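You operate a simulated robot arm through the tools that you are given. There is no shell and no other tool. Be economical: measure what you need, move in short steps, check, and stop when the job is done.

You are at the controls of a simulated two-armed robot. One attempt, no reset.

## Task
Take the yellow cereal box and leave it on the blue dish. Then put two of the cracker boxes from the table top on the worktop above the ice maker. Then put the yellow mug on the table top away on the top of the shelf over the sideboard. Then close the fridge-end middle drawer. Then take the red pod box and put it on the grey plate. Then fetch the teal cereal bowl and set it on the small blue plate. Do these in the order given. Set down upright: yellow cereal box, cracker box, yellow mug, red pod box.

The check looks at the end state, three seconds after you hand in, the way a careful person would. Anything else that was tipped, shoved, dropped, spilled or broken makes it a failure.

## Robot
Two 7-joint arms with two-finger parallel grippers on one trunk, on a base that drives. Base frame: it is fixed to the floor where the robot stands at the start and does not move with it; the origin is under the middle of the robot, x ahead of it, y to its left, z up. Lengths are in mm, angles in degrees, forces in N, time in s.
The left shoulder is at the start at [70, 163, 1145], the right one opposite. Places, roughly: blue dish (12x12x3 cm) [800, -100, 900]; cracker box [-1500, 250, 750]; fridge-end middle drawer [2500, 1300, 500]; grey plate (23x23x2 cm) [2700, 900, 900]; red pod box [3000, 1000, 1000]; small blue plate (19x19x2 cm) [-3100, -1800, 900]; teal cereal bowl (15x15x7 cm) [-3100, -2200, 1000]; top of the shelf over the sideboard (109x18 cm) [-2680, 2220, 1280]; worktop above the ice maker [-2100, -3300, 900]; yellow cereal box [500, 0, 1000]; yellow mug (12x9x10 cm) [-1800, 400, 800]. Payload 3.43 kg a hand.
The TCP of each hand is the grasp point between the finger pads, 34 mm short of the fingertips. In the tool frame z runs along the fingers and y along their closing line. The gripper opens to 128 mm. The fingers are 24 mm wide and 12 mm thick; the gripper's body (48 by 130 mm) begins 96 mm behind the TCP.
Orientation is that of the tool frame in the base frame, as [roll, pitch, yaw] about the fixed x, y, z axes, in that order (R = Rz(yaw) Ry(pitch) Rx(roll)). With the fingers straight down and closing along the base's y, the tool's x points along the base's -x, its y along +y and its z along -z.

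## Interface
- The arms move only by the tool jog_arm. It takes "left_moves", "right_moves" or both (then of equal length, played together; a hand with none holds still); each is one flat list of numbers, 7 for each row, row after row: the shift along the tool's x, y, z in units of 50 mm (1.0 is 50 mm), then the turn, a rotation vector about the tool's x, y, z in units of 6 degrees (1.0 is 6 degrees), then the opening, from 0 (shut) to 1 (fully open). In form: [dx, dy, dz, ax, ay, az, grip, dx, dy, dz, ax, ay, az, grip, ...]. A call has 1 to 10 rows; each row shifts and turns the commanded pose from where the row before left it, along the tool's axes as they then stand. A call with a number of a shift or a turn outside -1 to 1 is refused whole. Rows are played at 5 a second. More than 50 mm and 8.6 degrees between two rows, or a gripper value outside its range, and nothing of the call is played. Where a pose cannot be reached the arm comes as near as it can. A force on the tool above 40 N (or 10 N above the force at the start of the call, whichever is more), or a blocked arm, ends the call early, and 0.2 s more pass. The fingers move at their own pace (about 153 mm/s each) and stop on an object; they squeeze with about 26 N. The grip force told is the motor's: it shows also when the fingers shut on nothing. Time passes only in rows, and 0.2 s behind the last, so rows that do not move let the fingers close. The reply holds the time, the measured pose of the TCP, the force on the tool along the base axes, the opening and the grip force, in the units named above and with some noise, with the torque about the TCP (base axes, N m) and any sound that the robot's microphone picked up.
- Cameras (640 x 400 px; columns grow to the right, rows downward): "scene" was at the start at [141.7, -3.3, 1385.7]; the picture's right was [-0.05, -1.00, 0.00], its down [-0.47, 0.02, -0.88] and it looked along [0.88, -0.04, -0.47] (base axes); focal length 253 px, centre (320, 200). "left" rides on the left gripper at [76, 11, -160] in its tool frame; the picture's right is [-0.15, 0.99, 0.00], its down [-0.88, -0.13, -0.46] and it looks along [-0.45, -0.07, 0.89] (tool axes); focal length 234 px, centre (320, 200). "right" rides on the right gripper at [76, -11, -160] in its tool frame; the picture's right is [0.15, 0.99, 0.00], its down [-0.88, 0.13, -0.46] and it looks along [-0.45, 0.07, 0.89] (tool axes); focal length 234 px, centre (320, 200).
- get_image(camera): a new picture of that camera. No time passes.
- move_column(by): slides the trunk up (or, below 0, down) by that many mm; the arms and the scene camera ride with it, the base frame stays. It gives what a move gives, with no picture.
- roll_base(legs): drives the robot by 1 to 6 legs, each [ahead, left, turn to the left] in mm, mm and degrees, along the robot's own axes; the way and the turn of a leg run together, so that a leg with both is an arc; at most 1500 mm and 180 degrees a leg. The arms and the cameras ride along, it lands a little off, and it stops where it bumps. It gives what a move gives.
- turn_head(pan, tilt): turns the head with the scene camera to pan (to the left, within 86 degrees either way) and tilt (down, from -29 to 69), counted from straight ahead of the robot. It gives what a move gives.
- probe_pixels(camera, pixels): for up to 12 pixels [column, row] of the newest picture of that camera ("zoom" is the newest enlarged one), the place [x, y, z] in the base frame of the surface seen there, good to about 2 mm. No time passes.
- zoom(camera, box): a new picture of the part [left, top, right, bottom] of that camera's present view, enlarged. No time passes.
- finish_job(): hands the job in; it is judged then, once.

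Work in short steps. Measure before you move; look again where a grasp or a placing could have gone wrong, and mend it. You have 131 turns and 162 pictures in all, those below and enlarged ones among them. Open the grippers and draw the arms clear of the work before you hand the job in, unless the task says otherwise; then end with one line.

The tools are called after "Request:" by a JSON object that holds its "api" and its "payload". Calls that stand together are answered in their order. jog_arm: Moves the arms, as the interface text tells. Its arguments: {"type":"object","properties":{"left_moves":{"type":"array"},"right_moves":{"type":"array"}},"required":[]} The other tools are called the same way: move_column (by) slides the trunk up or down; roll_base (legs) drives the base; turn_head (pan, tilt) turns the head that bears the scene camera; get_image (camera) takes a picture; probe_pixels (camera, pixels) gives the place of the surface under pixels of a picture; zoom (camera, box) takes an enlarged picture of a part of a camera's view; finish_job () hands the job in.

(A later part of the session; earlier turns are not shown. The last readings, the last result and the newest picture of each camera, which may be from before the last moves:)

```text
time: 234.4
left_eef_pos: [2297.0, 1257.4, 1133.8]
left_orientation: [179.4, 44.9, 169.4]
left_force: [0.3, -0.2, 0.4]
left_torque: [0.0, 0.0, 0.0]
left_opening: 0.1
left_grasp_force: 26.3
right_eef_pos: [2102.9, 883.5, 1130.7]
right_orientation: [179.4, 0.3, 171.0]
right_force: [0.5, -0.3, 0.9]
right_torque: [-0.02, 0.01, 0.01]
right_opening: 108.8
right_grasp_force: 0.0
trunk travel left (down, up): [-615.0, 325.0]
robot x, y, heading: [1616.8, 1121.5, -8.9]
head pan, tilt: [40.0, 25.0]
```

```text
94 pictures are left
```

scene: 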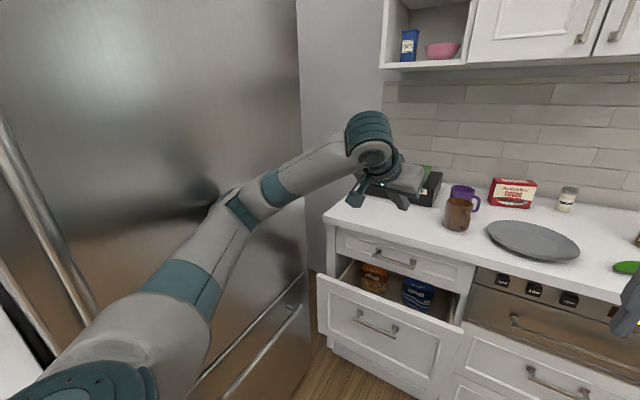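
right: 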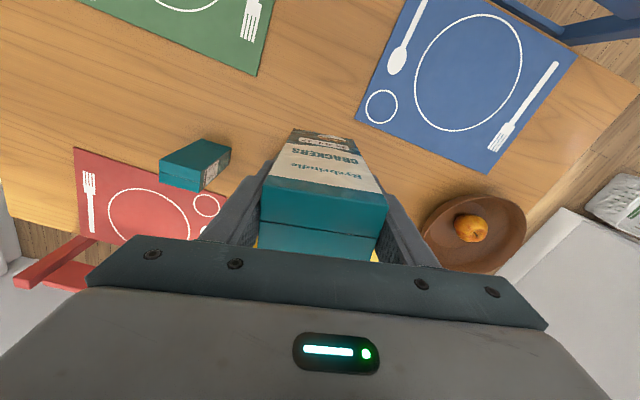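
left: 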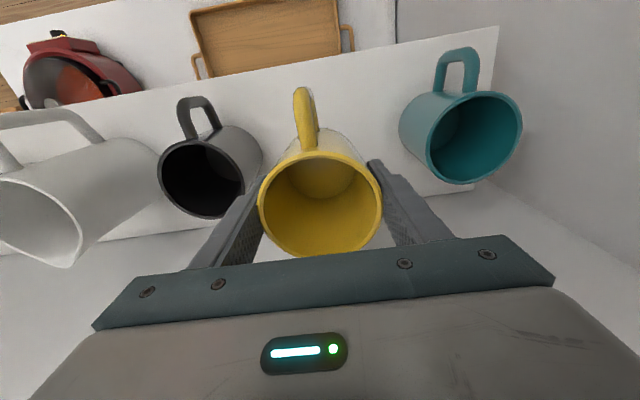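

The left elbow is against the fridge door. I strafe right 230 mm and square up.

Request:
{"api": "roll_base", "payload": {"legs": [[0, -230, 0], [0, 0, 8.9]]}}

Request:
{"api": "get_image", "payload": {"camera": "scene"}}

```text
time: 236.8
left_eef_pos: [2234.6, 1163.0, 1128.7]
left_orientation: [-179.0, 45.0, -179.9]
left_force: [0.3, -0.1, 0.2]
left_torque: [-0.03, 0.04, -0.02]
left_opening: 0.2
left_grasp_force: 25.6
right_eef_pos: [2101.9, 759.2, 1133.7]
right_orientation: [-179.4, 0.2, 180.0]
right_force: [-0.2, -0.3, 0.8]
right_torque: [-0.02, -0.01, 0.02]
right_opening: 108.5
right_grasp_force: 0.0
trunk travel left (down, up): [-615.0, 325.0]
robot x, y, heading: [1582.6, 899.5, 0.3]
head pan, tilt: [40.0, 25.0]
```

```text
93 pictures are left
```

scene: 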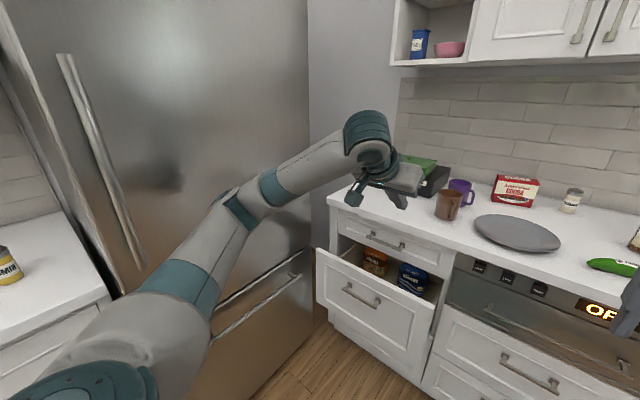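

Fridge doors look undisturbed. I lower the left fingertips to in front of the drawer: TCP (2260,1250,724).

Request:
{"api": "jog_arm", "payload": {"left_moves": [0.596, 0.193, 0.676, 0, 0, 0, 0, 0.596, 0.193, 0.676, 0, 0, 0, 0, 0.596, 0.193, 0.676, 0, 0, 0, 0, 0.596, 0.193, 0.676, 0, 0, 0, 0, 0.596, 0.193, 0.676, 0, 0, 0, 0, 0.596, 0.193, 0.676, 0, 0, 0, 0, 0.596, 0.193, 0.676, 0, 0, 0, 0, 0.596, 0.193, 0.676, 0, 0, 0, 0, 0.596, 0.193, 0.676, 0, 0, 0, 0]}}

Request:
{"api": "turn_head", "payload": {"pan": 25, "tilt": 35}}

Request:
{"api": "get_image", "payload": {"camera": "scene"}}

```text
time: 238.8
left_eef_pos: [2260.9, 1244.2, 720.8]
left_orientation: [-179.0, 45.0, -179.7]
left_force: [-1.1, 0.4, 0.2]
left_torque: [-0.01, -0.03, -0.01]
left_opening: 0.0
left_grasp_force: 25.2
right_eef_pos: [2103.6, 758.2, 1134.5]
right_orientation: [-179.3, 0.1, -179.9]
right_force: [-0.3, 0.2, 0.1]
right_torque: [-0.02, -0.01, -0.01]
right_opening: 108.8
right_grasp_force: 0.1
trunk travel left (down, up): [-615.0, 325.0]
robot x, y, heading: [1584.4, 902.1, 0.0]
head pan, tilt: [40.0, 25.0]
```

```text
time: 239.6
left_eef_pos: [2261.3, 1243.6, 722.1]
left_orientation: [-179.1, 44.9, -179.8]
left_force: [-0.1, -0.7, -0.1]
left_torque: [0.01, 0.01, -0.03]
left_opening: 0.2
left_grasp_force: 26.1
right_eef_pos: [2103.2, 757.1, 1133.3]
right_orientation: [-179.3, 0.1, -180.0]
right_force: [0.1, 0.2, 1.6]
right_torque: [-0.03, 0.0, 0.0]
right_opening: 109.0
right_grasp_force: 0.1
trunk travel left (down, up): [-615.0, 325.0]
robot x, y, heading: [1586.1, 901.4, 0.2]
head pan, tilt: [25.0, 35.0]
```

```text
92 pictures are left
```

scene: 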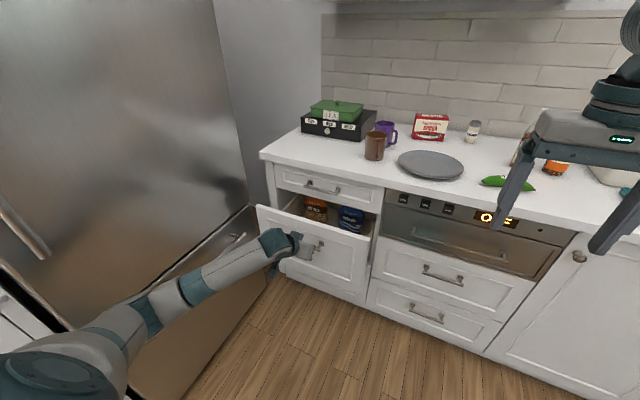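

Fingertips sit ~90 mm before the drawer face. I push by driving the base slowly forward 150 mm.

Request:
{"api": "roll_base", "payload": {"legs": [[150, 0, 0]]}}

Request:
{"api": "get_image", "payload": {"camera": "scene"}}

```text
time: 241.0
left_eef_pos: [2412.3, 1242.4, 720.8]
left_orientation: [-179.0, 44.9, -179.9]
left_force: [0.4, 0.7, -0.3]
left_torque: [0.02, 0.03, 0.01]
left_opening: 0.1
left_grasp_force: 26.0
right_eef_pos: [2253.0, 758.8, 1132.9]
right_orientation: [-179.3, 0.2, 179.8]
right_force: [0.5, 0.7, -0.4]
right_torque: [-0.02, 0.04, 0.01]
right_opening: 109.0
right_grasp_force: 0.1
trunk travel left (down, up): [-615.0, 325.0]
robot x, y, heading: [1737.9, 903.0, 0.2]
head pan, tilt: [25.0, 35.0]
```

```text
91 pictures are left
```

scene: 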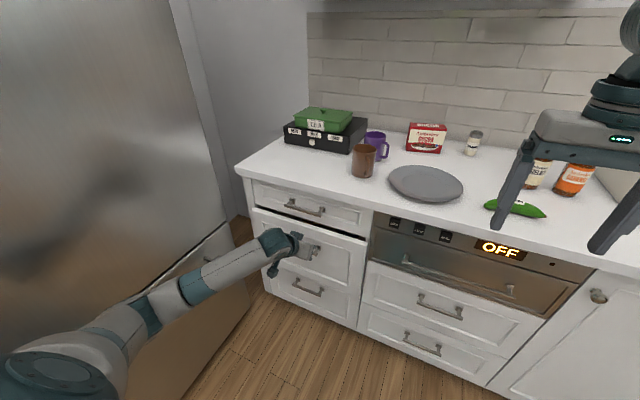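

The drawer glides in easily. I push another 65 mm and check.

Request:
{"api": "roll_base", "payload": {"legs": [[65, 0, 0]]}}

Request:
{"api": "zoom", "payload": {"camera": "scene", "box": [210, 150, 410, 330]}}

```text
time: 241.9
left_eef_pos: [2476.2, 1243.3, 721.2]
left_orientation: [-179.2, 44.9, -179.9]
left_force: [0.0, -0.4, -0.3]
left_torque: [0.01, -0.01, 0.01]
left_opening: 0.0
left_grasp_force: 25.4
right_eef_pos: [2315.9, 758.1, 1133.4]
right_orientation: [-179.3, 0.2, 179.9]
right_force: [0.3, 0.0, -0.6]
right_torque: [-0.05, 0.0, 0.0]
right_opening: 108.8
right_grasp_force: 0.1
trunk travel left (down, up): [-615.0, 325.0]
robot x, y, heading: [1799.7, 899.3, 0.3]
head pan, tilt: [25.0, 35.0]
```

```text
2.22 times, centred on (310, 240) of scene
```

zoom: 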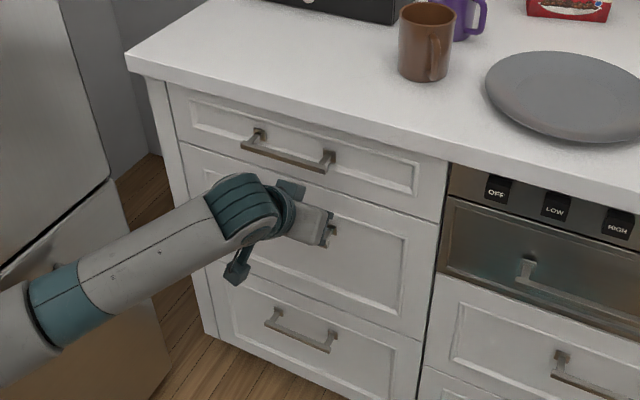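

It looks almost flush; I measure faces against the drawers above and below.

Request:
{"api": "probe_pixels", "payload": {"camera": "zoom", "pixels": [[420, 222], [425, 195], [410, 330], [405, 345], [190, 158], [185, 135], [350, 250], [300, 305], [200, 90], [205, 270]]}}

```text
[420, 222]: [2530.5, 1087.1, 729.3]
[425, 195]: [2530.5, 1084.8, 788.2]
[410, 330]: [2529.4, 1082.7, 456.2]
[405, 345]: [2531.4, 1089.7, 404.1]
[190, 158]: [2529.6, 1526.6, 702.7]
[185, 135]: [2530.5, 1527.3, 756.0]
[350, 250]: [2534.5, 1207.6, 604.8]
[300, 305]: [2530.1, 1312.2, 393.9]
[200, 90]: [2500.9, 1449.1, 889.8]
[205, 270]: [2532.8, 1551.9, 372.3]
```

The drawer is flush at x=2530. A tiny nudge to seat it, then back the base off 160 mm.

Request:
{"api": "jog_arm", "payload": {"left_moves": [-0.08, 0, 0.08, 0, 0, 0, 0, 0, 0, 0, 0, 0, 0, 0]}}

Request:
{"api": "roll_base", "payload": {"legs": [[-170, 0, 0]]}}

Request:
{"api": "turn_head", "payload": {"pan": 5, "tilt": 30}}

Request:
{"api": "get_image", "payload": {"camera": "scene"}}

```text
time: 242.6
left_eef_pos: [2481.6, 1242.9, 721.7]
left_orientation: [-179.1, 44.9, -179.9]
left_force: [-0.8, 0.1, 0.8]
left_torque: [0.03, -0.03, 0.01]
left_opening: 0.0
left_grasp_force: 26.2
right_eef_pos: [2316.3, 758.2, 1132.9]
right_orientation: [-179.3, 0.1, 179.9]
right_force: [0.0, 0.1, 0.4]
right_torque: [-0.02, 0.01, 0.0]
right_opening: 108.8
right_grasp_force: 0.1
trunk travel left (down, up): [-615.0, 325.0]
robot x, y, heading: [1799.6, 904.8, 0.2]
head pan, tilt: [25.0, 35.0]
```

```text
time: 244.0
left_eef_pos: [2310.0, 1242.7, 723.3]
left_orientation: [-179.2, 44.9, -179.8]
left_force: [-0.2, -0.2, 0.4]
left_torque: [0.02, -0.02, 0.0]
left_opening: 0.0
left_grasp_force: 25.4
right_eef_pos: [2145.1, 758.4, 1133.7]
right_orientation: [-179.3, 0.1, -180.0]
right_force: [-0.2, 0.4, 0.7]
right_torque: [0.01, -0.04, 0.03]
right_opening: 108.7
right_grasp_force: 0.1
trunk travel left (down, up): [-615.0, 325.0]
robot x, y, heading: [1628.3, 901.0, 0.1]
head pan, tilt: [25.0, 35.0]
```

```text
time: 244.8
left_eef_pos: [2309.3, 1243.4, 722.1]
left_orientation: [-179.0, 45.0, -179.9]
left_force: [-0.3, 0.8, 0.7]
left_torque: [-0.03, 0.01, -0.03]
left_opening: 0.2
left_grasp_force: 25.9
right_eef_pos: [2148.1, 759.2, 1133.9]
right_orientation: [-179.3, 0.1, 180.0]
right_force: [-0.2, 0.0, 0.6]
right_torque: [0.01, 0.0, 0.02]
right_opening: 108.7
right_grasp_force: 0.1
trunk travel left (down, up): [-615.0, 325.0]
robot x, y, heading: [1628.3, 902.2, 0.1]
head pan, tilt: [5.0, 30.0]
```

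```text
89 pictures are left
```

scene: 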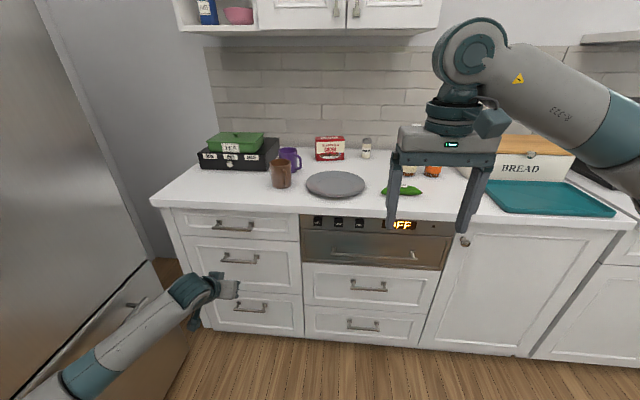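

Drawer closed. Now I check the red box near (330,148) and the grey plate at (335,185).

Request:
{"api": "zoom", "payload": {"camera": "scene", "box": [250, 110, 450, 215]}}

Request:
{"api": "probe_pixels", "payload": {"camera": "zoom", "pixels": [[210, 90], [300, 90], [212, 155], [300, 155], [225, 83], [295, 83], [180, 235], [370, 235], [270, 200], [275, 280], [275, 240], [340, 130]]}}

```text
3.20 times, centred on (350, 162) of scene
```

zoom: 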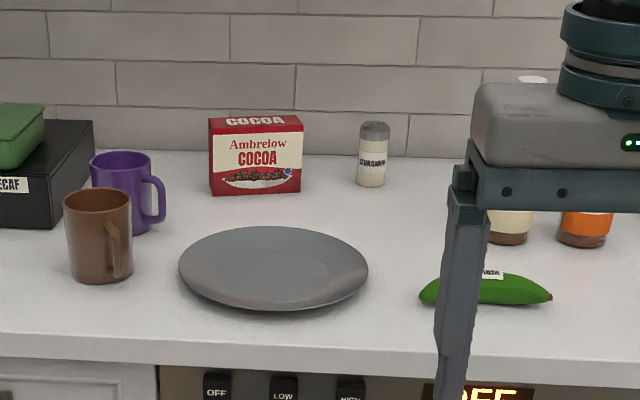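

```text
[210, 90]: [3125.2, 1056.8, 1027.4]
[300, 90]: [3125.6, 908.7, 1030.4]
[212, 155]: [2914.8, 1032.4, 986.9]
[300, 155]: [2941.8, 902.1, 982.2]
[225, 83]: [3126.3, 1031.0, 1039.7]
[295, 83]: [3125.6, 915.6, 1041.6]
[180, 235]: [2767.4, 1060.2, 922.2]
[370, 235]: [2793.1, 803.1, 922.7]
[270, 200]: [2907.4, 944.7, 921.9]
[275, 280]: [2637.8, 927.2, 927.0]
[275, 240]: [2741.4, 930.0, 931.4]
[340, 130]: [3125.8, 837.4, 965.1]
```

The cocoa box is the red box (2930,968), 133 wide, turned ~12°. First I restore the left arm: raise it and un-pitch it.

Request:
{"api": "jog_arm", "payload": {"left_moves": [-0.596, -0.193, -0.676, 0, 0, 0, 0, -0.596, -0.193, -0.676, 0, 0, 0, 0, -0.596, -0.193, -0.676, 0, 0, 0, 0, -0.596, -0.193, -0.676, 0, 0, 0, 0, -0.596, -0.193, -0.676, 0, 0, 0, 0, -0.596, -0.193, -0.676, 0, 0, 0, 0, -0.596, -0.193, -0.676, 0, 0, 0, 0, -0.596, -0.193, -0.676, 0, 0, 0, 0, -0.596, -0.193, -0.676, 0, 0, 0, 0]}}

Request:
{"api": "jog_arm", "payload": {"left_moves": [0, 0, 0, 0, 0.94, 0, 0, 0, 0, 0, 0, 0.94, 0, 0, 0, 0, 0, 0, 0.94, 0, 0, 0, 0, 0, 0, 0.94, 0, 0, 0, 0, 0, 0, 0.94, 0, 0, 0, 0, 0, 0, 0.94, 0, 0, 0, 0, 0, 0, 0.93, 0, 0, 0, 0, 0, 0, 0.93, 0, 0.5]}}

Request:
{"api": "move_column", "payload": {"by": 170}}

Request:
{"api": "turn_head", "payload": {"pan": -5, "tilt": 35}}

Request:
{"api": "get_image", "payload": {"camera": "scene"}}

```text
time: 246.8
left_eef_pos: [2283.1, 1159.6, 1128.6]
left_orientation: [-179.2, 44.9, -180.0]
left_force: [-0.4, -0.1, -0.8]
left_torque: [0.04, 0.02, 0.0]
left_opening: 0.1
left_grasp_force: 25.4
right_eef_pos: [2145.8, 757.4, 1133.7]
right_orientation: [-179.4, 0.2, -180.0]
right_force: [-0.1, -0.4, 0.3]
right_torque: [0.01, -0.06, 0.02]
right_opening: 108.7
right_grasp_force: 0.0
trunk travel left (down, up): [-615.0, 325.0]
robot x, y, heading: [1629.4, 899.2, 0.2]
head pan, tilt: [5.0, 30.0]
```

```text
time: 248.6
left_eef_pos: [2285.1, 1160.8, 1127.0]
left_orientation: [-179.2, -0.1, 179.5]
left_force: [-0.9, -0.6, -1.1]
left_torque: [0.01, -0.02, -0.01]
left_opening: 64.0
left_grasp_force: 0.0
right_eef_pos: [2145.8, 758.1, 1132.9]
right_orientation: [-179.3, 0.1, -180.0]
right_force: [1.1, 0.6, 0.2]
right_torque: [0.02, -0.01, 0.01]
right_opening: 108.6
right_grasp_force: 0.1
trunk travel left (down, up): [-615.0, 325.0]
robot x, y, heading: [1626.0, 901.7, 0.1]
head pan, tilt: [5.0, 30.0]
```

```text
time: 250.6
left_eef_pos: [2285.1, 1161.9, 1297.5]
left_orientation: [-179.2, 0.0, 179.5]
left_force: [-0.4, 1.0, 0.3]
left_torque: [0.02, 0.0, -0.01]
left_opening: 63.9
left_grasp_force: 0.0
right_eef_pos: [2146.1, 758.2, 1303.6]
right_orientation: [-179.3, 0.1, -180.0]
right_force: [0.5, -0.1, -0.4]
right_torque: [-0.01, 0.01, -0.01]
right_opening: 108.8
right_grasp_force: 0.0
trunk travel left (down, up): [-785.0, 155.0]
robot x, y, heading: [1631.7, 897.7, 0.3]
head pan, tilt: [5.0, 30.0]
```

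```text
time: 251.3
left_eef_pos: [2285.4, 1160.7, 1297.6]
left_orientation: [-179.3, -0.1, 179.5]
left_force: [0.3, 0.0, 0.7]
left_torque: [0.01, -0.02, 0.02]
left_opening: 63.9
left_grasp_force: 0.1
right_eef_pos: [2147.8, 759.2, 1302.9]
right_orientation: [-179.3, 0.2, -180.0]
right_force: [-0.4, 0.1, -0.3]
right_torque: [0.02, -0.01, -0.02]
right_opening: 109.0
right_grasp_force: 0.1
trunk travel left (down, up): [-785.0, 155.0]
robot x, y, heading: [1628.2, 898.8, 0.4]
head pan, tilt: [-5.0, 35.0]
```

```text
87 pictures are left
```

scene: 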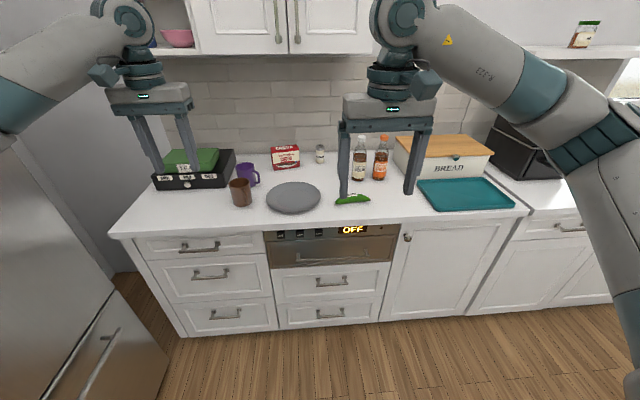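

I check the wall cabinets' bottom height and depth, since the box stands beneath them, plus the box top.

Request:
{"api": "probe_pixels", "payload": {"camera": "scene", "pixels": [[250, 53], [200, 53], [340, 53], [178, 47], [270, 20], [320, 30], [285, 148], [285, 165], [293, 197], [560, 52]]}}

Request:
{"api": "zoom", "payload": {"camera": "scene", "box": [215, 125, 375, 225]}}

```text
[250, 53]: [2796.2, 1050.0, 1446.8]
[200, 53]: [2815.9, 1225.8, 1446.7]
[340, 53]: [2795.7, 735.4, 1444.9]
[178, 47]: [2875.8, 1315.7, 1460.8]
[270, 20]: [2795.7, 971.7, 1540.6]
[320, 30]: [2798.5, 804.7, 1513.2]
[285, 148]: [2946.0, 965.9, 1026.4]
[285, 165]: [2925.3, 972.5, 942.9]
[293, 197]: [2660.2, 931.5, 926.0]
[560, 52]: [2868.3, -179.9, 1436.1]
```

```text
4.00 times, centred on (295, 175) of scene
```

zoom: 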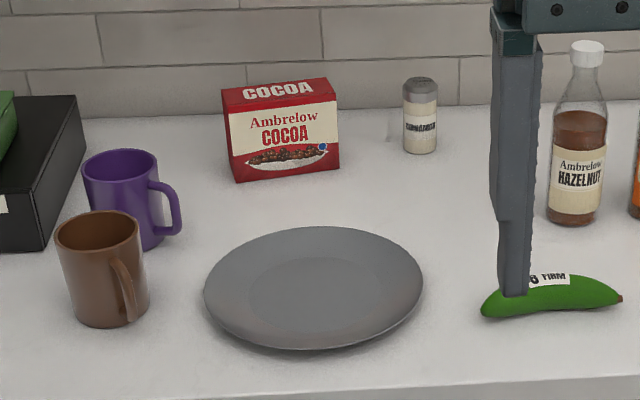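

Request:
{"api": "probe_pixels", "payload": {"camera": "zoom", "pixels": [[226, 110], [334, 101], [225, 93], [326, 80], [237, 179], [336, 163], [280, 90], [404, 145], [420, 80], [205, 285], [422, 285], [310, 345]]}}

```text
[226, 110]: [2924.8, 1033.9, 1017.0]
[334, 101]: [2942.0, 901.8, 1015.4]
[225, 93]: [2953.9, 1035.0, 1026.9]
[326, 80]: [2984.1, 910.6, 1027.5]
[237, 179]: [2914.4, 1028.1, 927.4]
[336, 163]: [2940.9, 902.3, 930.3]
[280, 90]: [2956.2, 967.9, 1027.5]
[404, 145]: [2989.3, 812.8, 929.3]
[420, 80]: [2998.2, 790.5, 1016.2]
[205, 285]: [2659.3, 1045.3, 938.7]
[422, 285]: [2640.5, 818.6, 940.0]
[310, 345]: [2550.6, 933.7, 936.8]
```

Box centre (2949,970), 44 deep, top z 1027; plate centre ≈(2662,931), inner z 926. I retract the left hand, lower the trunk 70 mm and drive up to the counter.

Request:
{"api": "jog_arm", "payload": {"left_moves": [0.8, 0, 0, 0, 0, 0, 0.5, 0.8, 0, 0, 0, 0, 0, 0.5, 0.8, 0, 0, 0, 0, 0, 0.5], "right_moves": [0, 0, 0, -0.117, 0, 0, 0.85, 0, 0, 0, 0, 0, 0, 1, 0, 0, 0, 0, 0, 0, 1]}}

Request:
{"api": "move_column", "payload": {"by": -70}}

Request:
{"api": "roll_base", "payload": {"legs": [[0, 150, -0.3], [505, 0, 0]]}}

Request:
{"api": "turn_head", "payload": {"pan": 0, "tilt": 40}}

Request:
{"api": "get_image", "payload": {"camera": "scene"}}

```text
time: 252.1
left_eef_pos: [2164.0, 1163.9, 1298.5]
left_orientation: [-179.3, 0.0, 179.4]
left_force: [-0.5, -0.9, -0.6]
left_torque: [0.0, -0.02, -0.02]
left_opening: 64.2
left_grasp_force: 0.1
right_eef_pos: [2145.9, 759.2, 1304.5]
right_orientation: [180.0, 0.1, 179.9]
right_force: [-0.2, 0.1, -0.1]
right_torque: [0.03, -0.02, -0.01]
right_opening: 127.9
right_grasp_force: 0.0
trunk travel left (down, up): [-785.0, 155.0]
robot x, y, heading: [1629.2, 903.0, 0.0]
head pan, tilt: [-5.0, 35.0]
```

```text
time: 253.2
left_eef_pos: [2166.2, 1164.7, 1228.7]
left_orientation: [-179.3, 0.0, 179.5]
left_force: [0.3, 0.3, 0.2]
left_torque: [0.02, 0.0, 0.0]
left_opening: 64.0
left_grasp_force: 0.0
right_eef_pos: [2145.7, 758.0, 1234.4]
right_orientation: [179.9, 0.1, -180.0]
right_force: [0.6, 0.2, -0.2]
right_torque: [-0.02, -0.03, 0.01]
right_opening: 128.0
right_grasp_force: 0.1
trunk travel left (down, up): [-715.0, 225.0]
robot x, y, heading: [1628.3, 899.1, 0.1]
head pan, tilt: [-5.0, 35.0]
```

```text
time: 257.1
left_eef_pos: [2667.4, 1312.0, 1227.5]
left_orientation: [-179.3, 0.0, 179.4]
left_force: [0.3, -0.1, 0.1]
left_torque: [0.03, 0.02, -0.02]
left_opening: 63.9
left_grasp_force: 0.0
right_eef_pos: [2647.7, 907.9, 1233.8]
right_orientation: [180.0, 0.1, 179.8]
right_force: [-0.7, -0.6, 0.0]
right_torque: [0.01, -0.01, 0.03]
right_opening: 127.9
right_grasp_force: 0.0
trunk travel left (down, up): [-715.0, 225.0]
robot x, y, heading: [2130.7, 1048.1, -0.0]
head pan, tilt: [-5.0, 35.0]
```

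```text
time: 257.7
left_eef_pos: [2669.1, 1311.4, 1226.7]
left_orientation: [-179.3, -0.1, 179.5]
left_force: [-0.5, 0.9, 0.4]
left_torque: [0.01, 0.04, 0.0]
left_opening: 64.0
left_grasp_force: 0.1
right_eef_pos: [2649.2, 907.1, 1233.0]
right_orientation: [180.0, 0.1, 179.8]
right_force: [0.1, 1.0, 0.5]
right_torque: [0.02, 0.0, 0.01]
right_opening: 128.2
right_grasp_force: 0.0
trunk travel left (down, up): [-715.0, 225.0]
robot x, y, heading: [2130.5, 1049.4, 0.2]
head pan, tilt: [0.0, 40.0]
```

```text
85 pictures are left
```

scene: 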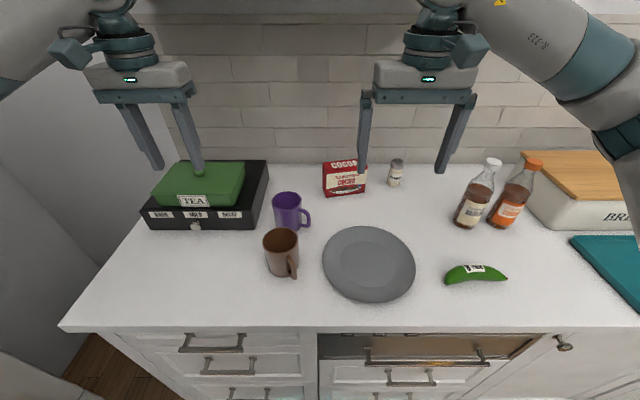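

I turn the right hand's closing line to the box depth (yaw ≈101.5°).

Request:
{"api": "jog_arm", "payload": {"right_moves": [0, 0, 0, 0, 0, 1, 1, 0, 0, 0, 0, 0, 1, 1, 0, 0, 0, 0, 0, 1, 1, 0, 0, 0, 0, 0, 1, 1, 0, 0, 0, 0, 0, 1, 1, 0, 0, 0, 0, 0, 1, 1, 0, 0, 0, 0, 0, 1, 1, 0, 0, 0, 0, 0, 1, 1, 0, 0, 0, 0, 0, 1, 1, 0, 0, 0, 0, 0, 1, 1]}}

Request:
{"api": "jog_arm", "payload": {"right_moves": [0, 0, 0, 0, 0, 1, 1, 0, 0, 0, 0, 0, 1, 1, 0, 0, 0, 0, 0, 1, 1, 0, 0, 0, 0, 0, 0.05, 1]}}

```text
time: 259.9
left_eef_pos: [2667.9, 1311.0, 1226.9]
left_orientation: [-179.3, -0.1, 179.4]
left_force: [0.6, 0.1, -0.6]
left_torque: [-0.01, -0.02, 0.01]
left_opening: 64.1
left_grasp_force: 0.0
right_eef_pos: [2648.9, 906.3, 1234.2]
right_orientation: [179.9, 0.0, 119.7]
right_force: [-0.2, 0.1, -0.4]
right_torque: [0.01, -0.03, 0.0]
right_opening: 127.7
right_grasp_force: 0.0
trunk travel left (down, up): [-715.0, 225.0]
robot x, y, heading: [2132.0, 1047.3, 0.1]
head pan, tilt: [0.0, 40.0]
```

```text
time: 260.9
left_eef_pos: [2667.8, 1312.1, 1228.3]
left_orientation: [-179.3, 0.1, 179.4]
left_force: [0.2, -0.4, 0.0]
left_torque: [-0.05, 0.03, 0.0]
left_opening: 63.9
left_grasp_force: 0.0
right_eef_pos: [2647.6, 906.3, 1233.4]
right_orientation: [179.9, 0.0, 101.4]
right_force: [0.6, 0.2, 0.1]
right_torque: [0.02, 0.02, -0.01]
right_opening: 127.9
right_grasp_force: 0.0
trunk travel left (down, up): [-715.0, 225.0]
robot x, y, heading: [2129.9, 1048.8, -0.1]
head pan, tilt: [0.0, 40.0]
```

Before going under the wall cabinet (bottom 1446) I lower to z≈1125, then slide in over the box.

Request:
{"api": "jog_arm", "payload": {"right_moves": [0, 0, 0.95, 0, 0, 0, 1, 0, 0, 0.95, 0, 0, 0, 1, 0, 0, 0.3, 0, 0, 0, 1, 0, 0.9, 0, 0, 0, 0, 1, 0, 0.9, 0, 0, 0, 0, 1, 0, 0.9, 0, 0, 0, 0, 1, 0, 0.9, 0, 0, 0, 0, 1]}}

Request:
{"api": "get_image", "payload": {"camera": "right"}}

Request:
{"api": "get_image", "payload": {"camera": "scene"}}

```text
time: 262.5
left_eef_pos: [2668.5, 1313.1, 1225.6]
left_orientation: [-179.3, -0.2, 179.4]
left_force: [1.4, -0.4, -0.8]
left_torque: [0.01, -0.01, 0.02]
left_opening: 63.9
left_grasp_force: 0.2
right_eef_pos: [2827.7, 944.2, 1122.4]
right_orientation: [-179.9, 0.1, 101.6]
right_force: [0.1, 0.6, 0.6]
right_torque: [-0.04, 0.08, -0.03]
right_opening: 128.4
right_grasp_force: 0.1
trunk travel left (down, up): [-715.0, 225.0]
robot x, y, heading: [2129.9, 1051.0, -0.0]
head pan, tilt: [0.0, 40.0]
```

```text
84 pictures are left
```

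right: 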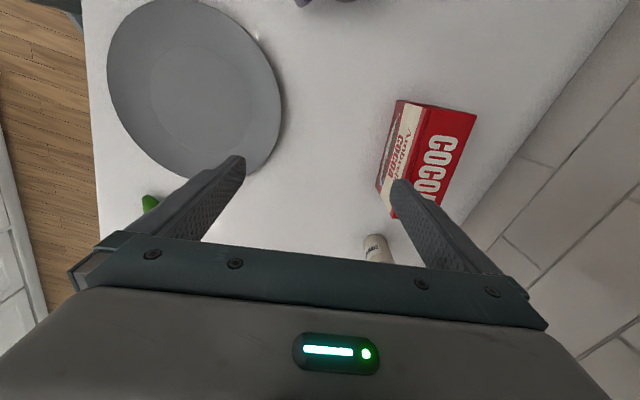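

```text
83 pictures are left
```

scene: 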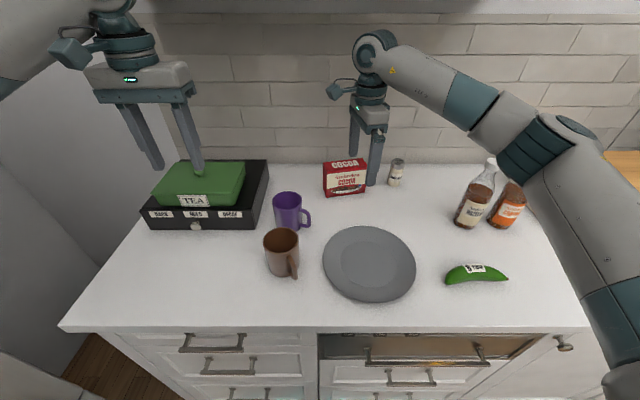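

I refine box geometry from the wrist camera: top face corners.

Request:
{"api": "probe_pixels", "payload": {"camera": "right", "pixels": [[428, 110], [474, 117], [410, 195], [440, 200], [378, 190], [395, 105], [378, 240], [440, 150]]}}

```text
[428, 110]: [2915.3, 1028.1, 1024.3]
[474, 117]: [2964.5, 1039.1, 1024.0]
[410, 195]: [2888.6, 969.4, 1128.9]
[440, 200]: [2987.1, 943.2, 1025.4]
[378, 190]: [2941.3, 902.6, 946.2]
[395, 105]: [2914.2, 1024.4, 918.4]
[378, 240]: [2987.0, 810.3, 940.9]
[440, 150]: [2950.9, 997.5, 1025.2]
```

Box centre (2953,971). I slide over it, descend to z≈985 and close.

Request:
{"api": "jog_arm", "payload": {"right_moves": [0, 0.855, 0, 0, 0, 0, 1, 0, 0.855, 0, 0, 0, 0, 1, 0, 0.855, 0, 0, 0, 0, 1, 0, 0, 0.9, 0, 0, 0, 1, 0, 0, 0.9, 0, 0, 0, 1, 0, 0, 0.9, 0, 0, 0, 1, 0, 0, 0, 0, 0, 0, 1]}}

Request:
{"api": "get_image", "payload": {"camera": "right"}}

```text
time: 264.1
left_eef_pos: [2668.3, 1310.3, 1227.6]
left_orientation: [-179.4, 0.1, 179.3]
left_force: [-0.7, 0.0, -0.8]
left_torque: [0.06, -0.01, -0.01]
left_opening: 63.9
left_grasp_force: 0.1
right_eef_pos: [2941.0, 964.0, 987.9]
right_orientation: [-180.0, 0.0, 101.5]
right_force: [0.2, -0.4, 0.2]
right_torque: [0.03, -0.02, 0.02]
right_opening: 127.9
right_grasp_force: 0.1
right hand out of reach, approached as far as the arm can: row 3
trunk travel left (down, up): [-715.0, 225.0]
robot x, y, heading: [2131.5, 1051.6, -0.1]
head pan, tilt: [0.0, 40.0]
```

```text
82 pictures are left
```

right: 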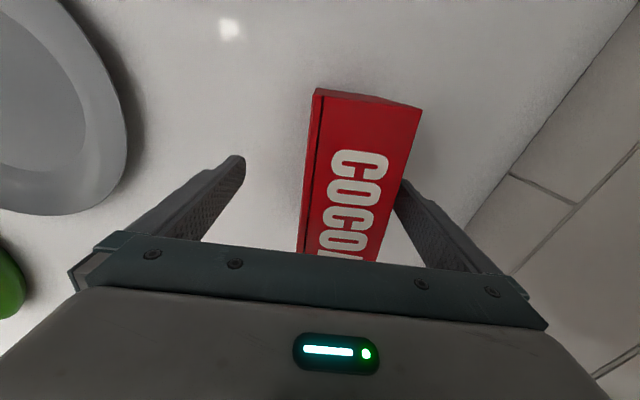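

12 mm short; I nudge forward now that it's lower, then close.

Request:
{"api": "jog_arm", "payload": {"right_moves": [0, 0.24, 0, 0, 0, 0, 1, 0, 0, 0, 0, 0, 0, 1, 0, 0, 0, 0, 0, 0, 0.4, 0, 0, 0, 0, 0, 0, 0, 0, 0, 0, 0, 0, 0, 0, 0, 0, 0, 0, 0, 0, 0]}}

```text
time: 265.5
left_eef_pos: [2668.0, 1311.2, 1226.9]
left_orientation: [-179.3, 0.1, 179.4]
left_force: [0.8, 0.3, 0.0]
left_torque: [0.0, 0.04, -0.02]
left_opening: 64.0
left_grasp_force: 0.1
right_eef_pos: [2952.6, 968.0, 988.6]
right_orientation: [-179.9, 0.1, 101.5]
right_force: [0.6, -0.4, 1.8]
right_torque: [0.14, 0.15, -0.01]
right_opening: 55.7
right_grasp_force: 25.4
trunk travel left (down, up): [-715.0, 225.0]
robot x, y, heading: [2133.3, 1048.9, 0.2]
head pan, tilt: [0.0, 40.0]
```

Gripped (56 mm). I lift 110 mm to clear the mugs, then move back over the plate centre.

Request:
{"api": "jog_arm", "payload": {"right_moves": [0, 0, -0.7, 0, 0, 0, 0, 0, 0, -0.8, 0, 0, 0, 0, 0, 0, -0.8, 0, 0, 0, 0, 0.06, -0.83, 0, 0, 0, 0, 0, 0.06, -0.83, 0, 0, 0, 0, 0, 0.06, -0.83, 0, 0, 0, 0, 0, 0.06, -0.83, 0, 0, 0, 0, 0, 0.06, -0.83, 0, 0, 0, 0, 0, 0.06, -0.83, 0, 0, 0, 0, 0, 0.06, -0.83, 0, 0, 0, 0, 0]}}

Request:
{"api": "get_image", "payload": {"camera": "scene"}}

```text
time: 267.7
left_eef_pos: [2667.1, 1310.6, 1227.9]
left_orientation: [-179.5, 0.1, 179.3]
left_force: [0.1, 0.7, -0.3]
left_torque: [0.0, 0.0, 0.0]
left_opening: 63.9
left_grasp_force: 0.1
right_eef_pos: [2658.3, 929.4, 1105.6]
right_orientation: [179.8, -0.1, 101.4]
right_force: [-0.4, 0.7, -1.3]
right_torque: [-0.01, 0.0, -0.01]
right_opening: 55.3
right_grasp_force: 26.0
right hand out of reach, approached as far as the arm can: row 2
trunk travel left (down, up): [-715.0, 225.0]
robot x, y, heading: [2128.0, 1050.2, 0.2]
head pan, tilt: [0.0, 40.0]
```

```text
81 pictures are left
```

scene: 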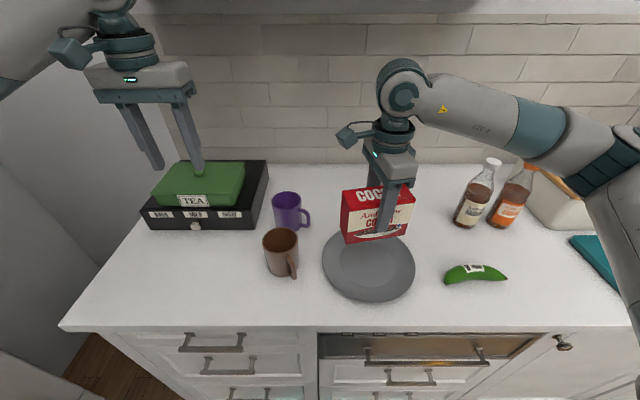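

I double-check the plate centre from this view.

Request:
{"api": "probe_pixels", "payload": {"camera": "scene", "pixels": [[325, 263], [413, 266], [355, 296], [369, 299], [369, 262], [340, 235], [400, 290], [350, 265]]}}

```text
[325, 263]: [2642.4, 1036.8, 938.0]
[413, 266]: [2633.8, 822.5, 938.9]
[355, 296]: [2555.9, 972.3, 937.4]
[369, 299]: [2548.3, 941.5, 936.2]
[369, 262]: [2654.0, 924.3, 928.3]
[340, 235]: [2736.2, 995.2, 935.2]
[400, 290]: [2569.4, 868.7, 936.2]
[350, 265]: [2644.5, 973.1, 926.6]
```

Centred. Lower to just above the plate, then to contact.

Request:
{"api": "jog_arm", "payload": {"right_moves": [0, 0, 0.8, 0, 0, 0, 0, 0, 0, 0.8, 0, 0, 0, 0, 0, 0, 0.4, 0, 0, 0, 0, 0, 0, 0.1, 0, 0, 0, 0, 0, 0, 0, 0, 0, 0, 0]}}

```text
time: 268.9
left_eef_pos: [2667.6, 1311.9, 1227.6]
left_orientation: [-179.4, -0.1, 179.5]
left_force: [-0.2, -0.1, -0.6]
left_torque: [0.02, -0.02, -0.01]
left_opening: 64.3
left_grasp_force: 0.0
right_eef_pos: [2659.3, 930.4, 998.4]
right_orientation: [179.9, 0.0, 101.5]
right_force: [0.3, 0.5, -2.1]
right_torque: [-0.01, 0.03, 0.03]
right_opening: 55.7
right_grasp_force: 26.6
trunk travel left (down, up): [-715.0, 225.0]
robot x, y, heading: [2127.9, 1047.8, 0.0]
head pan, tilt: [0.0, 40.0]
```

Request:
{"api": "jog_arm", "payload": {"right_moves": [0, 0, 0.06, 0, 0, 0, 0, 0, 0, 0.04, 0, 0, 0, 0, 0, 0, 0, 0, 0, 0, 0]}}

```text
time: 269.7
left_eef_pos: [2667.3, 1310.7, 1227.8]
left_orientation: [-179.3, 0.0, 179.3]
left_force: [0.0, 0.0, -0.5]
left_torque: [-0.01, 0.0, -0.02]
left_opening: 64.0
left_grasp_force: 0.1
right_eef_pos: [2660.1, 930.0, 994.4]
right_orientation: [179.8, 0.0, 101.5]
right_force: [-0.5, -0.9, 9.4]
right_torque: [0.75, -0.14, 0.02]
right_opening: 56.2
right_grasp_force: 26.3
trunk travel left (down, up): [-715.0, 225.0]
robot x, y, heading: [2127.8, 1049.9, 0.1]
head pan, tilt: [0.0, 40.0]
```

Contact (≈11 N). Open and rise.

Request:
{"api": "jog_arm", "payload": {"right_moves": [0, 0, 0, 0, 0, 0, 0.75, 0, 0, 0, 0, 0, 0, 0.8, 0, 0, 0, 0, 0, 0, 0.8, 0, 0, -0.5, 0, 0, 0, 0.8, 0, 0, -0.9, 0, 0, 0, 0.8, 0, 0, -0.9, 0, 0, 0, 0.8, 0, 0, -0.9, 0, 0, 0, 0.8, 0, 0, -0.9, 0, 0, 0, 0.8]}}

Request:
{"api": "get_image", "payload": {"camera": "scene"}}

```text
time: 271.5
left_eef_pos: [2666.7, 1313.3, 1227.9]
left_orientation: [-179.3, 0.1, 179.3]
left_force: [-0.3, -0.2, -1.0]
left_torque: [-0.03, 0.01, 0.02]
left_opening: 64.0
left_grasp_force: 0.0
right_eef_pos: [2659.4, 930.5, 1199.8]
right_orientation: [179.9, 0.1, 101.6]
right_force: [-0.3, 0.0, 0.1]
right_torque: [0.0, 0.01, 0.02]
right_opening: 102.4
right_grasp_force: 0.0
trunk travel left (down, up): [-715.0, 225.0]
robot x, y, heading: [2133.1, 1048.9, 0.1]
head pan, tilt: [0.0, 40.0]
```

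```text
80 pictures are left
```

scene: 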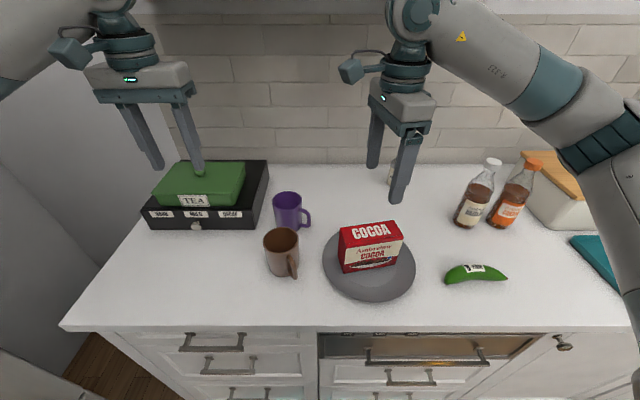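

The red box stands on the plate. Now back off to the corridor and restore the right hand's orientation.

Request:
{"api": "roll_base", "payload": {"legs": [[-620, 60, 0]]}}

Request:
{"api": "jog_arm", "payload": {"right_moves": [0, 0, 0, 0, 0, -1, 0.8, 0, 0, 0, 0, 0, -1, 0.8, 0, 0, 0, 0, 0, -1, 0.8, 0, 0, 0, 0, 0, -1, 0.8, 0, 0, 0, 0, 0, -1, 0.8, 0, 0, 0, 0, 0, -1, 0.8, 0, 0, 0, 0, 0, -1, 0.8, 0, 0, 0, 0, 0, -1, 0.8, 0, 0, 0, 0, 0, -1, 0.8, 0, 0, 0, 0, 0, -1, 0.8]}}

Request:
{"api": "jog_arm", "payload": {"right_moves": [0, 0, 0, 0, 0, -1, 0.8, 0, 0, 0, 0, 0, -1, 0.8, 0, 0, 0, 0, 0, -1, 0.8, 0, 0, 0, 0, 0, -0.05, 0.8]}}

Request:
{"api": "roll_base", "payload": {"legs": [[-1000, 0, 0], [-1000, 0, 0]]}}

```text
time: 273.5
left_eef_pos: [2420.3, 1306.6, 1232.2]
left_orientation: [179.8, 0.2, 177.5]
left_force: [0.2, 0.6, -0.4]
left_torque: [0.04, -0.01, -0.01]
left_opening: 63.9
left_grasp_force: 0.1
right_eef_pos: [2403.3, 932.7, 1199.3]
right_orientation: [179.6, -0.6, 100.4]
right_force: [0.1, 0.2, 0.7]
right_torque: [0.02, -0.03, -0.01]
right_opening: 102.5
right_grasp_force: 0.0
trunk travel left (down, up): [-715.0, 225.0]
robot x, y, heading: [1880.8, 1073.5, -1.0]
head pan, tilt: [0.0, 40.0]
stopped in leg 1: the robot was blocked; the commanded pose is now the measured one
```

```text
time: 275.7
left_eef_pos: [2421.2, 1307.6, 1232.3]
left_orientation: [179.8, 0.1, 177.9]
left_force: [0.7, -0.4, 0.1]
left_torque: [-0.04, 0.0, 0.02]
left_opening: 64.0
left_grasp_force: 0.1
right_eef_pos: [2406.6, 933.0, 1197.2]
right_orientation: [179.2, -0.1, 160.7]
right_force: [0.8, 0.1, 0.4]
right_torque: [0.01, 0.0, 0.0]
right_opening: 102.5
right_grasp_force: 0.1
trunk travel left (down, up): [-715.0, 225.0]
robot x, y, heading: [1882.8, 1075.3, -0.7]
head pan, tilt: [0.0, 40.0]
```

```text
time: 276.7
left_eef_pos: [2420.5, 1308.8, 1232.0]
left_orientation: [179.7, 0.0, 177.9]
left_force: [0.0, 0.3, -0.1]
left_torque: [0.01, 0.0, -0.03]
left_opening: 64.3
left_grasp_force: 0.1
right_eef_pos: [2407.1, 932.4, 1197.3]
right_orientation: [179.2, 0.2, 179.1]
right_force: [0.3, 1.0, 0.5]
right_torque: [0.03, -0.02, 0.01]
right_opening: 102.6
right_grasp_force: 0.0
trunk travel left (down, up): [-715.0, 225.0]
robot x, y, heading: [1883.2, 1074.8, -1.1]
head pan, tilt: [0.0, 40.0]
```

```text
time: 278.7
left_eef_pos: [2233.1, 1305.0, 1233.0]
left_orientation: [179.8, 0.1, 177.1]
left_force: [0.4, 0.1, -0.4]
left_torque: [0.04, -0.02, 0.01]
left_opening: 64.0
left_grasp_force: 0.1
right_eef_pos: [2218.3, 934.7, 1198.8]
right_orientation: [179.7, 0.1, 178.5]
right_force: [0.3, -0.3, 0.8]
right_torque: [0.01, 0.02, -0.01]
right_opening: 102.3
right_grasp_force: 0.1
trunk travel left (down, up): [-715.0, 225.0]
robot x, y, heading: [1689.0, 1070.5, -1.2]
head pan, tilt: [0.0, 40.0]
stopped in leg 1: the robot was blocked; the commanded pose is now the measured one
```

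Blocked — the left elbow (now wide) is rubbing the fridge side. I look before moving.

Request:
{"api": "turn_head", "payload": {"pan": 70, "tilt": 25}}

Request:
{"api": "get_image", "payload": {"camera": "scene"}}

```text
time: 280.1
left_eef_pos: [2235.7, 1306.1, 1231.6]
left_orientation: [179.9, 0.0, 177.5]
left_force: [0.2, 0.1, 0.4]
left_torque: [-0.03, 0.01, 0.0]
left_opening: 63.9
left_grasp_force: 0.1
right_eef_pos: [2220.7, 932.4, 1196.7]
right_orientation: [179.4, -0.1, 178.7]
right_force: [-0.6, -0.3, -0.7]
right_torque: [0.01, -0.04, -0.01]
right_opening: 102.3
right_grasp_force: 0.1
trunk travel left (down, up): [-715.0, 225.0]
robot x, y, heading: [1696.4, 1072.2, -0.7]
head pan, tilt: [70.0, 25.0]
```

```text
79 pictures are left
```

scene: 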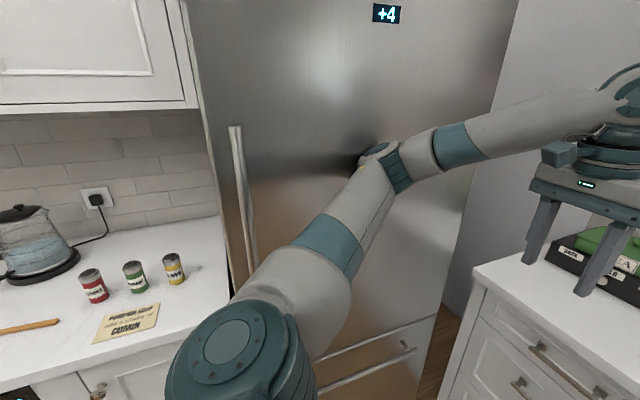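

The elbow touches the fridge door face. I strafe right 200 mm and then reverse.

Request:
{"api": "roll_base", "payload": {"legs": [[0, -200, 0.7]]}}

Request:
{"api": "get_image", "payload": {"camera": "scene"}}

```text
time: 281.7
left_eef_pos: [2231.9, 1128.7, 1227.4]
left_orientation: [-179.4, 0.1, 178.3]
left_force: [-0.1, -0.3, 0.2]
left_torque: [0.0, -0.02, 0.04]
left_opening: 64.0
left_grasp_force: 0.1
right_eef_pos: [2219.6, 754.9, 1198.1]
right_orientation: [-180.0, 0.0, 179.6]
right_force: [0.6, 0.5, -0.8]
right_torque: [-0.02, -0.01, -0.03]
right_opening: 102.3
right_grasp_force: 0.0
trunk travel left (down, up): [-715.0, 225.0]
robot x, y, heading: [1691.6, 876.1, -0.3]
head pan, tilt: [70.0, 25.0]
```

```text
78 pictures are left
```

scene: 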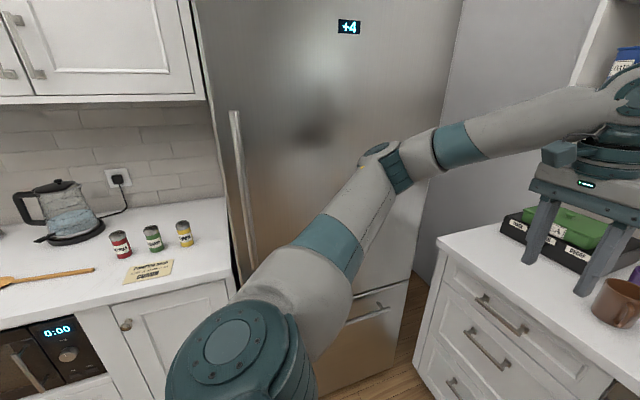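

Clear. I stretch both arms into the narrow pose, centre in the corridor (y≈1000) and reverse to x≈-500.

Request:
{"api": "jog_arm", "payload": {"left_moves": [-0.86, -0.39, 0, 0, 0, 0, 0.8, -0.86, -0.39, 0, 0, 0, 0, 0.8, -0.86, -0.39, 0, 0, 0, 0, 0.8, -0.86, -0.39, 0, 0, 0, 0, 0.8, -0.86, -0.39, 0, 0, 0, 0, 0.8], "right_moves": [-0.91, -0.136, 0, 0, 0, 0, 0.8, -0.91, -0.136, 0, 0, 0, 0, 0.8, -0.91, -0.136, 0, 0, 0, 0, 0.8, -0.91, -0.136, 0, 0, 0, 0, 0.8, -0.91, -0.136, 0, 0, 0, 0, 0.8]}}

Request:
{"api": "roll_base", "payload": {"legs": [[0, 125, 0.4], [-1100, 0, 0], [-1100, 0, 0]]}}

```text
time: 282.9
left_eef_pos: [2445.2, 1019.7, 1226.3]
left_orientation: [-179.6, -0.2, 178.4]
left_force: [0.7, -0.6, -0.5]
left_torque: [0.0, 0.05, 0.03]
left_opening: 102.3
left_grasp_force: 0.2
right_eef_pos: [2451.0, 716.5, 1195.7]
right_orientation: [-179.9, -0.1, 179.6]
right_force: [0.2, -0.6, -1.3]
right_torque: [0.07, 0.03, 0.0]
right_opening: 102.3
right_grasp_force: 0.0
trunk travel left (down, up): [-715.0, 225.0]
robot x, y, heading: [1692.2, 878.3, -0.1]
head pan, tilt: [70.0, 25.0]
```

```text
time: 294.6
left_eef_pos: [240.9, 1146.1, 1228.6]
left_orientation: [-179.4, -0.1, 178.7]
left_force: [0.1, -0.5, -0.3]
left_torque: [0.0, -0.01, -0.02]
left_opening: 102.5
left_grasp_force: 0.0
right_eef_pos: [246.4, 841.2, 1197.1]
right_orientation: [179.9, 0.0, 179.9]
right_force: [0.2, -0.6, -0.2]
right_torque: [-0.03, 0.01, 0.01]
right_opening: 102.4
right_grasp_force: 0.0
trunk travel left (down, up): [-715.0, 225.0]
robot x, y, heading: [-511.0, 992.3, 0.1]
head pan, tilt: [70.0, 25.0]
```

Turn right 180° (clear floor), then strafe along -y to the pantry doorway.

Request:
{"api": "roll_base", "payload": {"legs": [[0, 0, -180], [40, 1300, 0], [0, 1300, 0]]}}

```text
time: 314.7
left_eef_pos: [-1338.1, -1755.7, 1227.9]
left_orientation: [-179.5, -0.1, -1.8]
left_force: [0.2, 0.5, 0.1]
left_torque: [0.01, -0.02, 0.03]
left_opening: 102.4
left_grasp_force: 0.0
right_eef_pos: [-1341.2, -1453.0, 1197.7]
right_orientation: [-180.0, -0.1, -0.7]
right_force: [-0.2, -0.3, 0.2]
right_torque: [-0.01, 0.01, -0.02]
right_opening: 102.4
right_grasp_force: 0.0
trunk travel left (down, up): [-715.0, 225.0]
robot x, y, heading: [-586.7, -1606.5, 179.9]
head pan, tilt: [70.0, 25.0]
```

Request:
{"api": "roll_base", "payload": {"legs": [[-60, 1085, 0]]}}

Request:
{"api": "turn_head", "payload": {"pan": 0, "tilt": 35}}

Request:
{"api": "get_image", "payload": {"camera": "scene"}}

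```text
time: 320.2
left_eef_pos: [-1289.3, -2825.3, 1228.3]
left_orientation: [-179.5, -0.1, -2.3]
left_force: [0.4, 0.8, -1.0]
left_torque: [0.02, 0.0, -0.02]
left_opening: 102.2
left_grasp_force: 0.0
right_eef_pos: [-1290.9, -2520.6, 1197.4]
right_orientation: [-180.0, 0.0, -1.2]
right_force: [-0.4, 0.3, -0.1]
right_torque: [-0.02, 0.01, 0.01]
right_opening: 102.6
right_grasp_force: 0.0
trunk travel left (down, up): [-715.0, 225.0]
robot x, y, heading: [-538.0, -2682.5, 179.0]
head pan, tilt: [70.0, 25.0]
```

```text
time: 321.6
left_eef_pos: [-1290.3, -2824.0, 1229.2]
left_orientation: [-179.5, -0.1, -2.5]
left_force: [-0.4, 0.4, 0.2]
left_torque: [-0.01, 0.01, 0.02]
left_opening: 102.5
left_grasp_force: 0.0
right_eef_pos: [-1291.5, -2520.1, 1197.3]
right_orientation: [-180.0, -0.1, -1.2]
right_force: [0.4, -0.3, 0.2]
right_torque: [0.01, -0.02, 0.01]
right_opening: 102.4
right_grasp_force: 0.0
trunk travel left (down, up): [-715.0, 225.0]
robot x, y, heading: [-536.8, -2687.6, 179.1]
head pan, tilt: [0.0, 35.0]
```

```text
77 pictures are left
```

scene: 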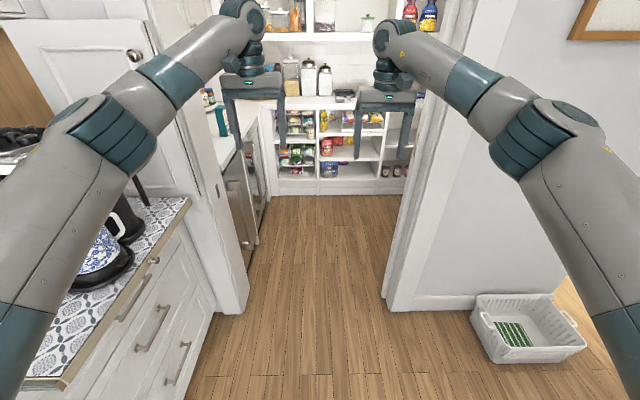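

I square up and drive in to x≈-2000, then look at the bowl and plate area.

Request:
{"api": "roll_base", "payload": {"legs": [[0, 0, 0.9], [1460, 0, 0]]}}

Request:
{"api": "turn_head", "payload": {"pan": -30, "tilt": 35}}

Request:
{"api": "get_image", "payload": {"camera": "scene"}}

```text
time: 329.2
left_eef_pos: [-2732.4, -2848.3, 1228.3]
left_orientation: [-179.4, 0.0, -1.0]
left_force: [0.1, -0.5, 0.8]
left_torque: [0.01, 0.02, 0.0]
left_opening: 102.7
left_grasp_force: 0.0
right_eef_pos: [-2741.1, -2544.4, 1198.0]
right_orientation: [-180.0, 0.1, 0.3]
right_force: [-1.1, -0.5, 0.7]
right_torque: [0.0, -0.02, 0.02]
right_opening: 102.4
right_grasp_force: 0.0
trunk travel left (down, up): [-715.0, 225.0]
robot x, y, heading: [-1978.6, -2687.8, -179.3]
head pan, tilt: [0.0, 35.0]
```

```text
time: 330.1
left_eef_pos: [-2733.3, -2848.0, 1228.5]
left_orientation: [-179.4, -0.1, -0.9]
left_force: [-0.4, 0.2, -0.1]
left_torque: [0.02, -0.01, 0.0]
left_opening: 102.5
left_grasp_force: 0.0
right_eef_pos: [-2741.1, -2543.6, 1197.6]
right_orientation: [180.0, 0.0, 0.2]
right_force: [-0.3, 0.2, -0.2]
right_torque: [0.02, -0.01, 0.02]
right_opening: 102.5
right_grasp_force: 0.1
trunk travel left (down, up): [-715.0, 225.0]
robot x, y, heading: [-1982.7, -2691.0, -179.7]
head pan, tilt: [-30.0, 35.0]
```

```text
76 pictures are left
```

scene: 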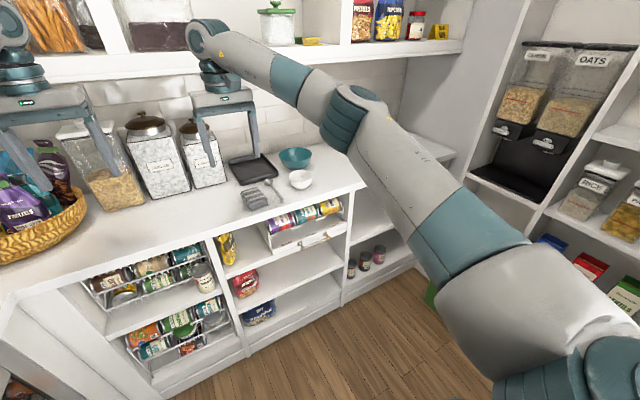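

The teal bowl is at (295,157), with a white bowl at (300,178) and a tray/clothes items nearby; the plate is hidden by the arm. I probe the surroundings.

Request:
{"api": "probe_pixels", "payload": {"camera": "scene", "pixels": [[281, 157], [311, 157], [295, 150], [295, 168], [300, 180], [255, 170], [430, 285], [490, 150], [480, 200], [405, 250], [600, 310], [415, 150]]}}

Request:
{"api": "zoom", "payload": {"camera": "scene", "box": [200, 120, 360, 220]}}

```text
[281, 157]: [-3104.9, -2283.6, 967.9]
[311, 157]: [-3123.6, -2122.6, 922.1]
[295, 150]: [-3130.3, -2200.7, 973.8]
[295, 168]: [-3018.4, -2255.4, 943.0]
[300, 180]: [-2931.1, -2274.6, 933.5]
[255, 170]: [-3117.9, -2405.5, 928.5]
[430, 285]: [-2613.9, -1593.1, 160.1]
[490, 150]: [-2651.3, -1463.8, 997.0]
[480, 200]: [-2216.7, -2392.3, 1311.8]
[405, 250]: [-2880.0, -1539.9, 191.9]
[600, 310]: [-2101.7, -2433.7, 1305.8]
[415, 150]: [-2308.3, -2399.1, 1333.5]
```

```text
4.00 times, centred on (280, 170) of scene
```

zoom: 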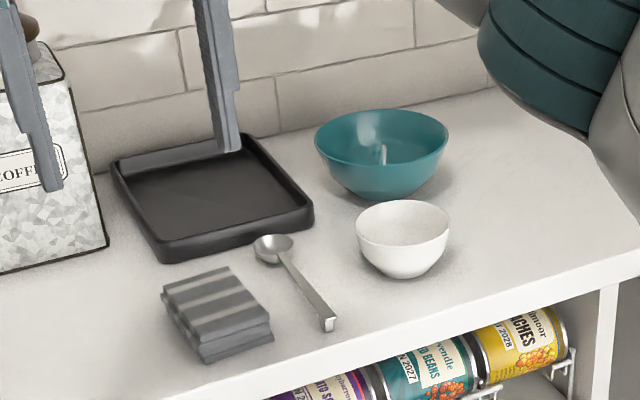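

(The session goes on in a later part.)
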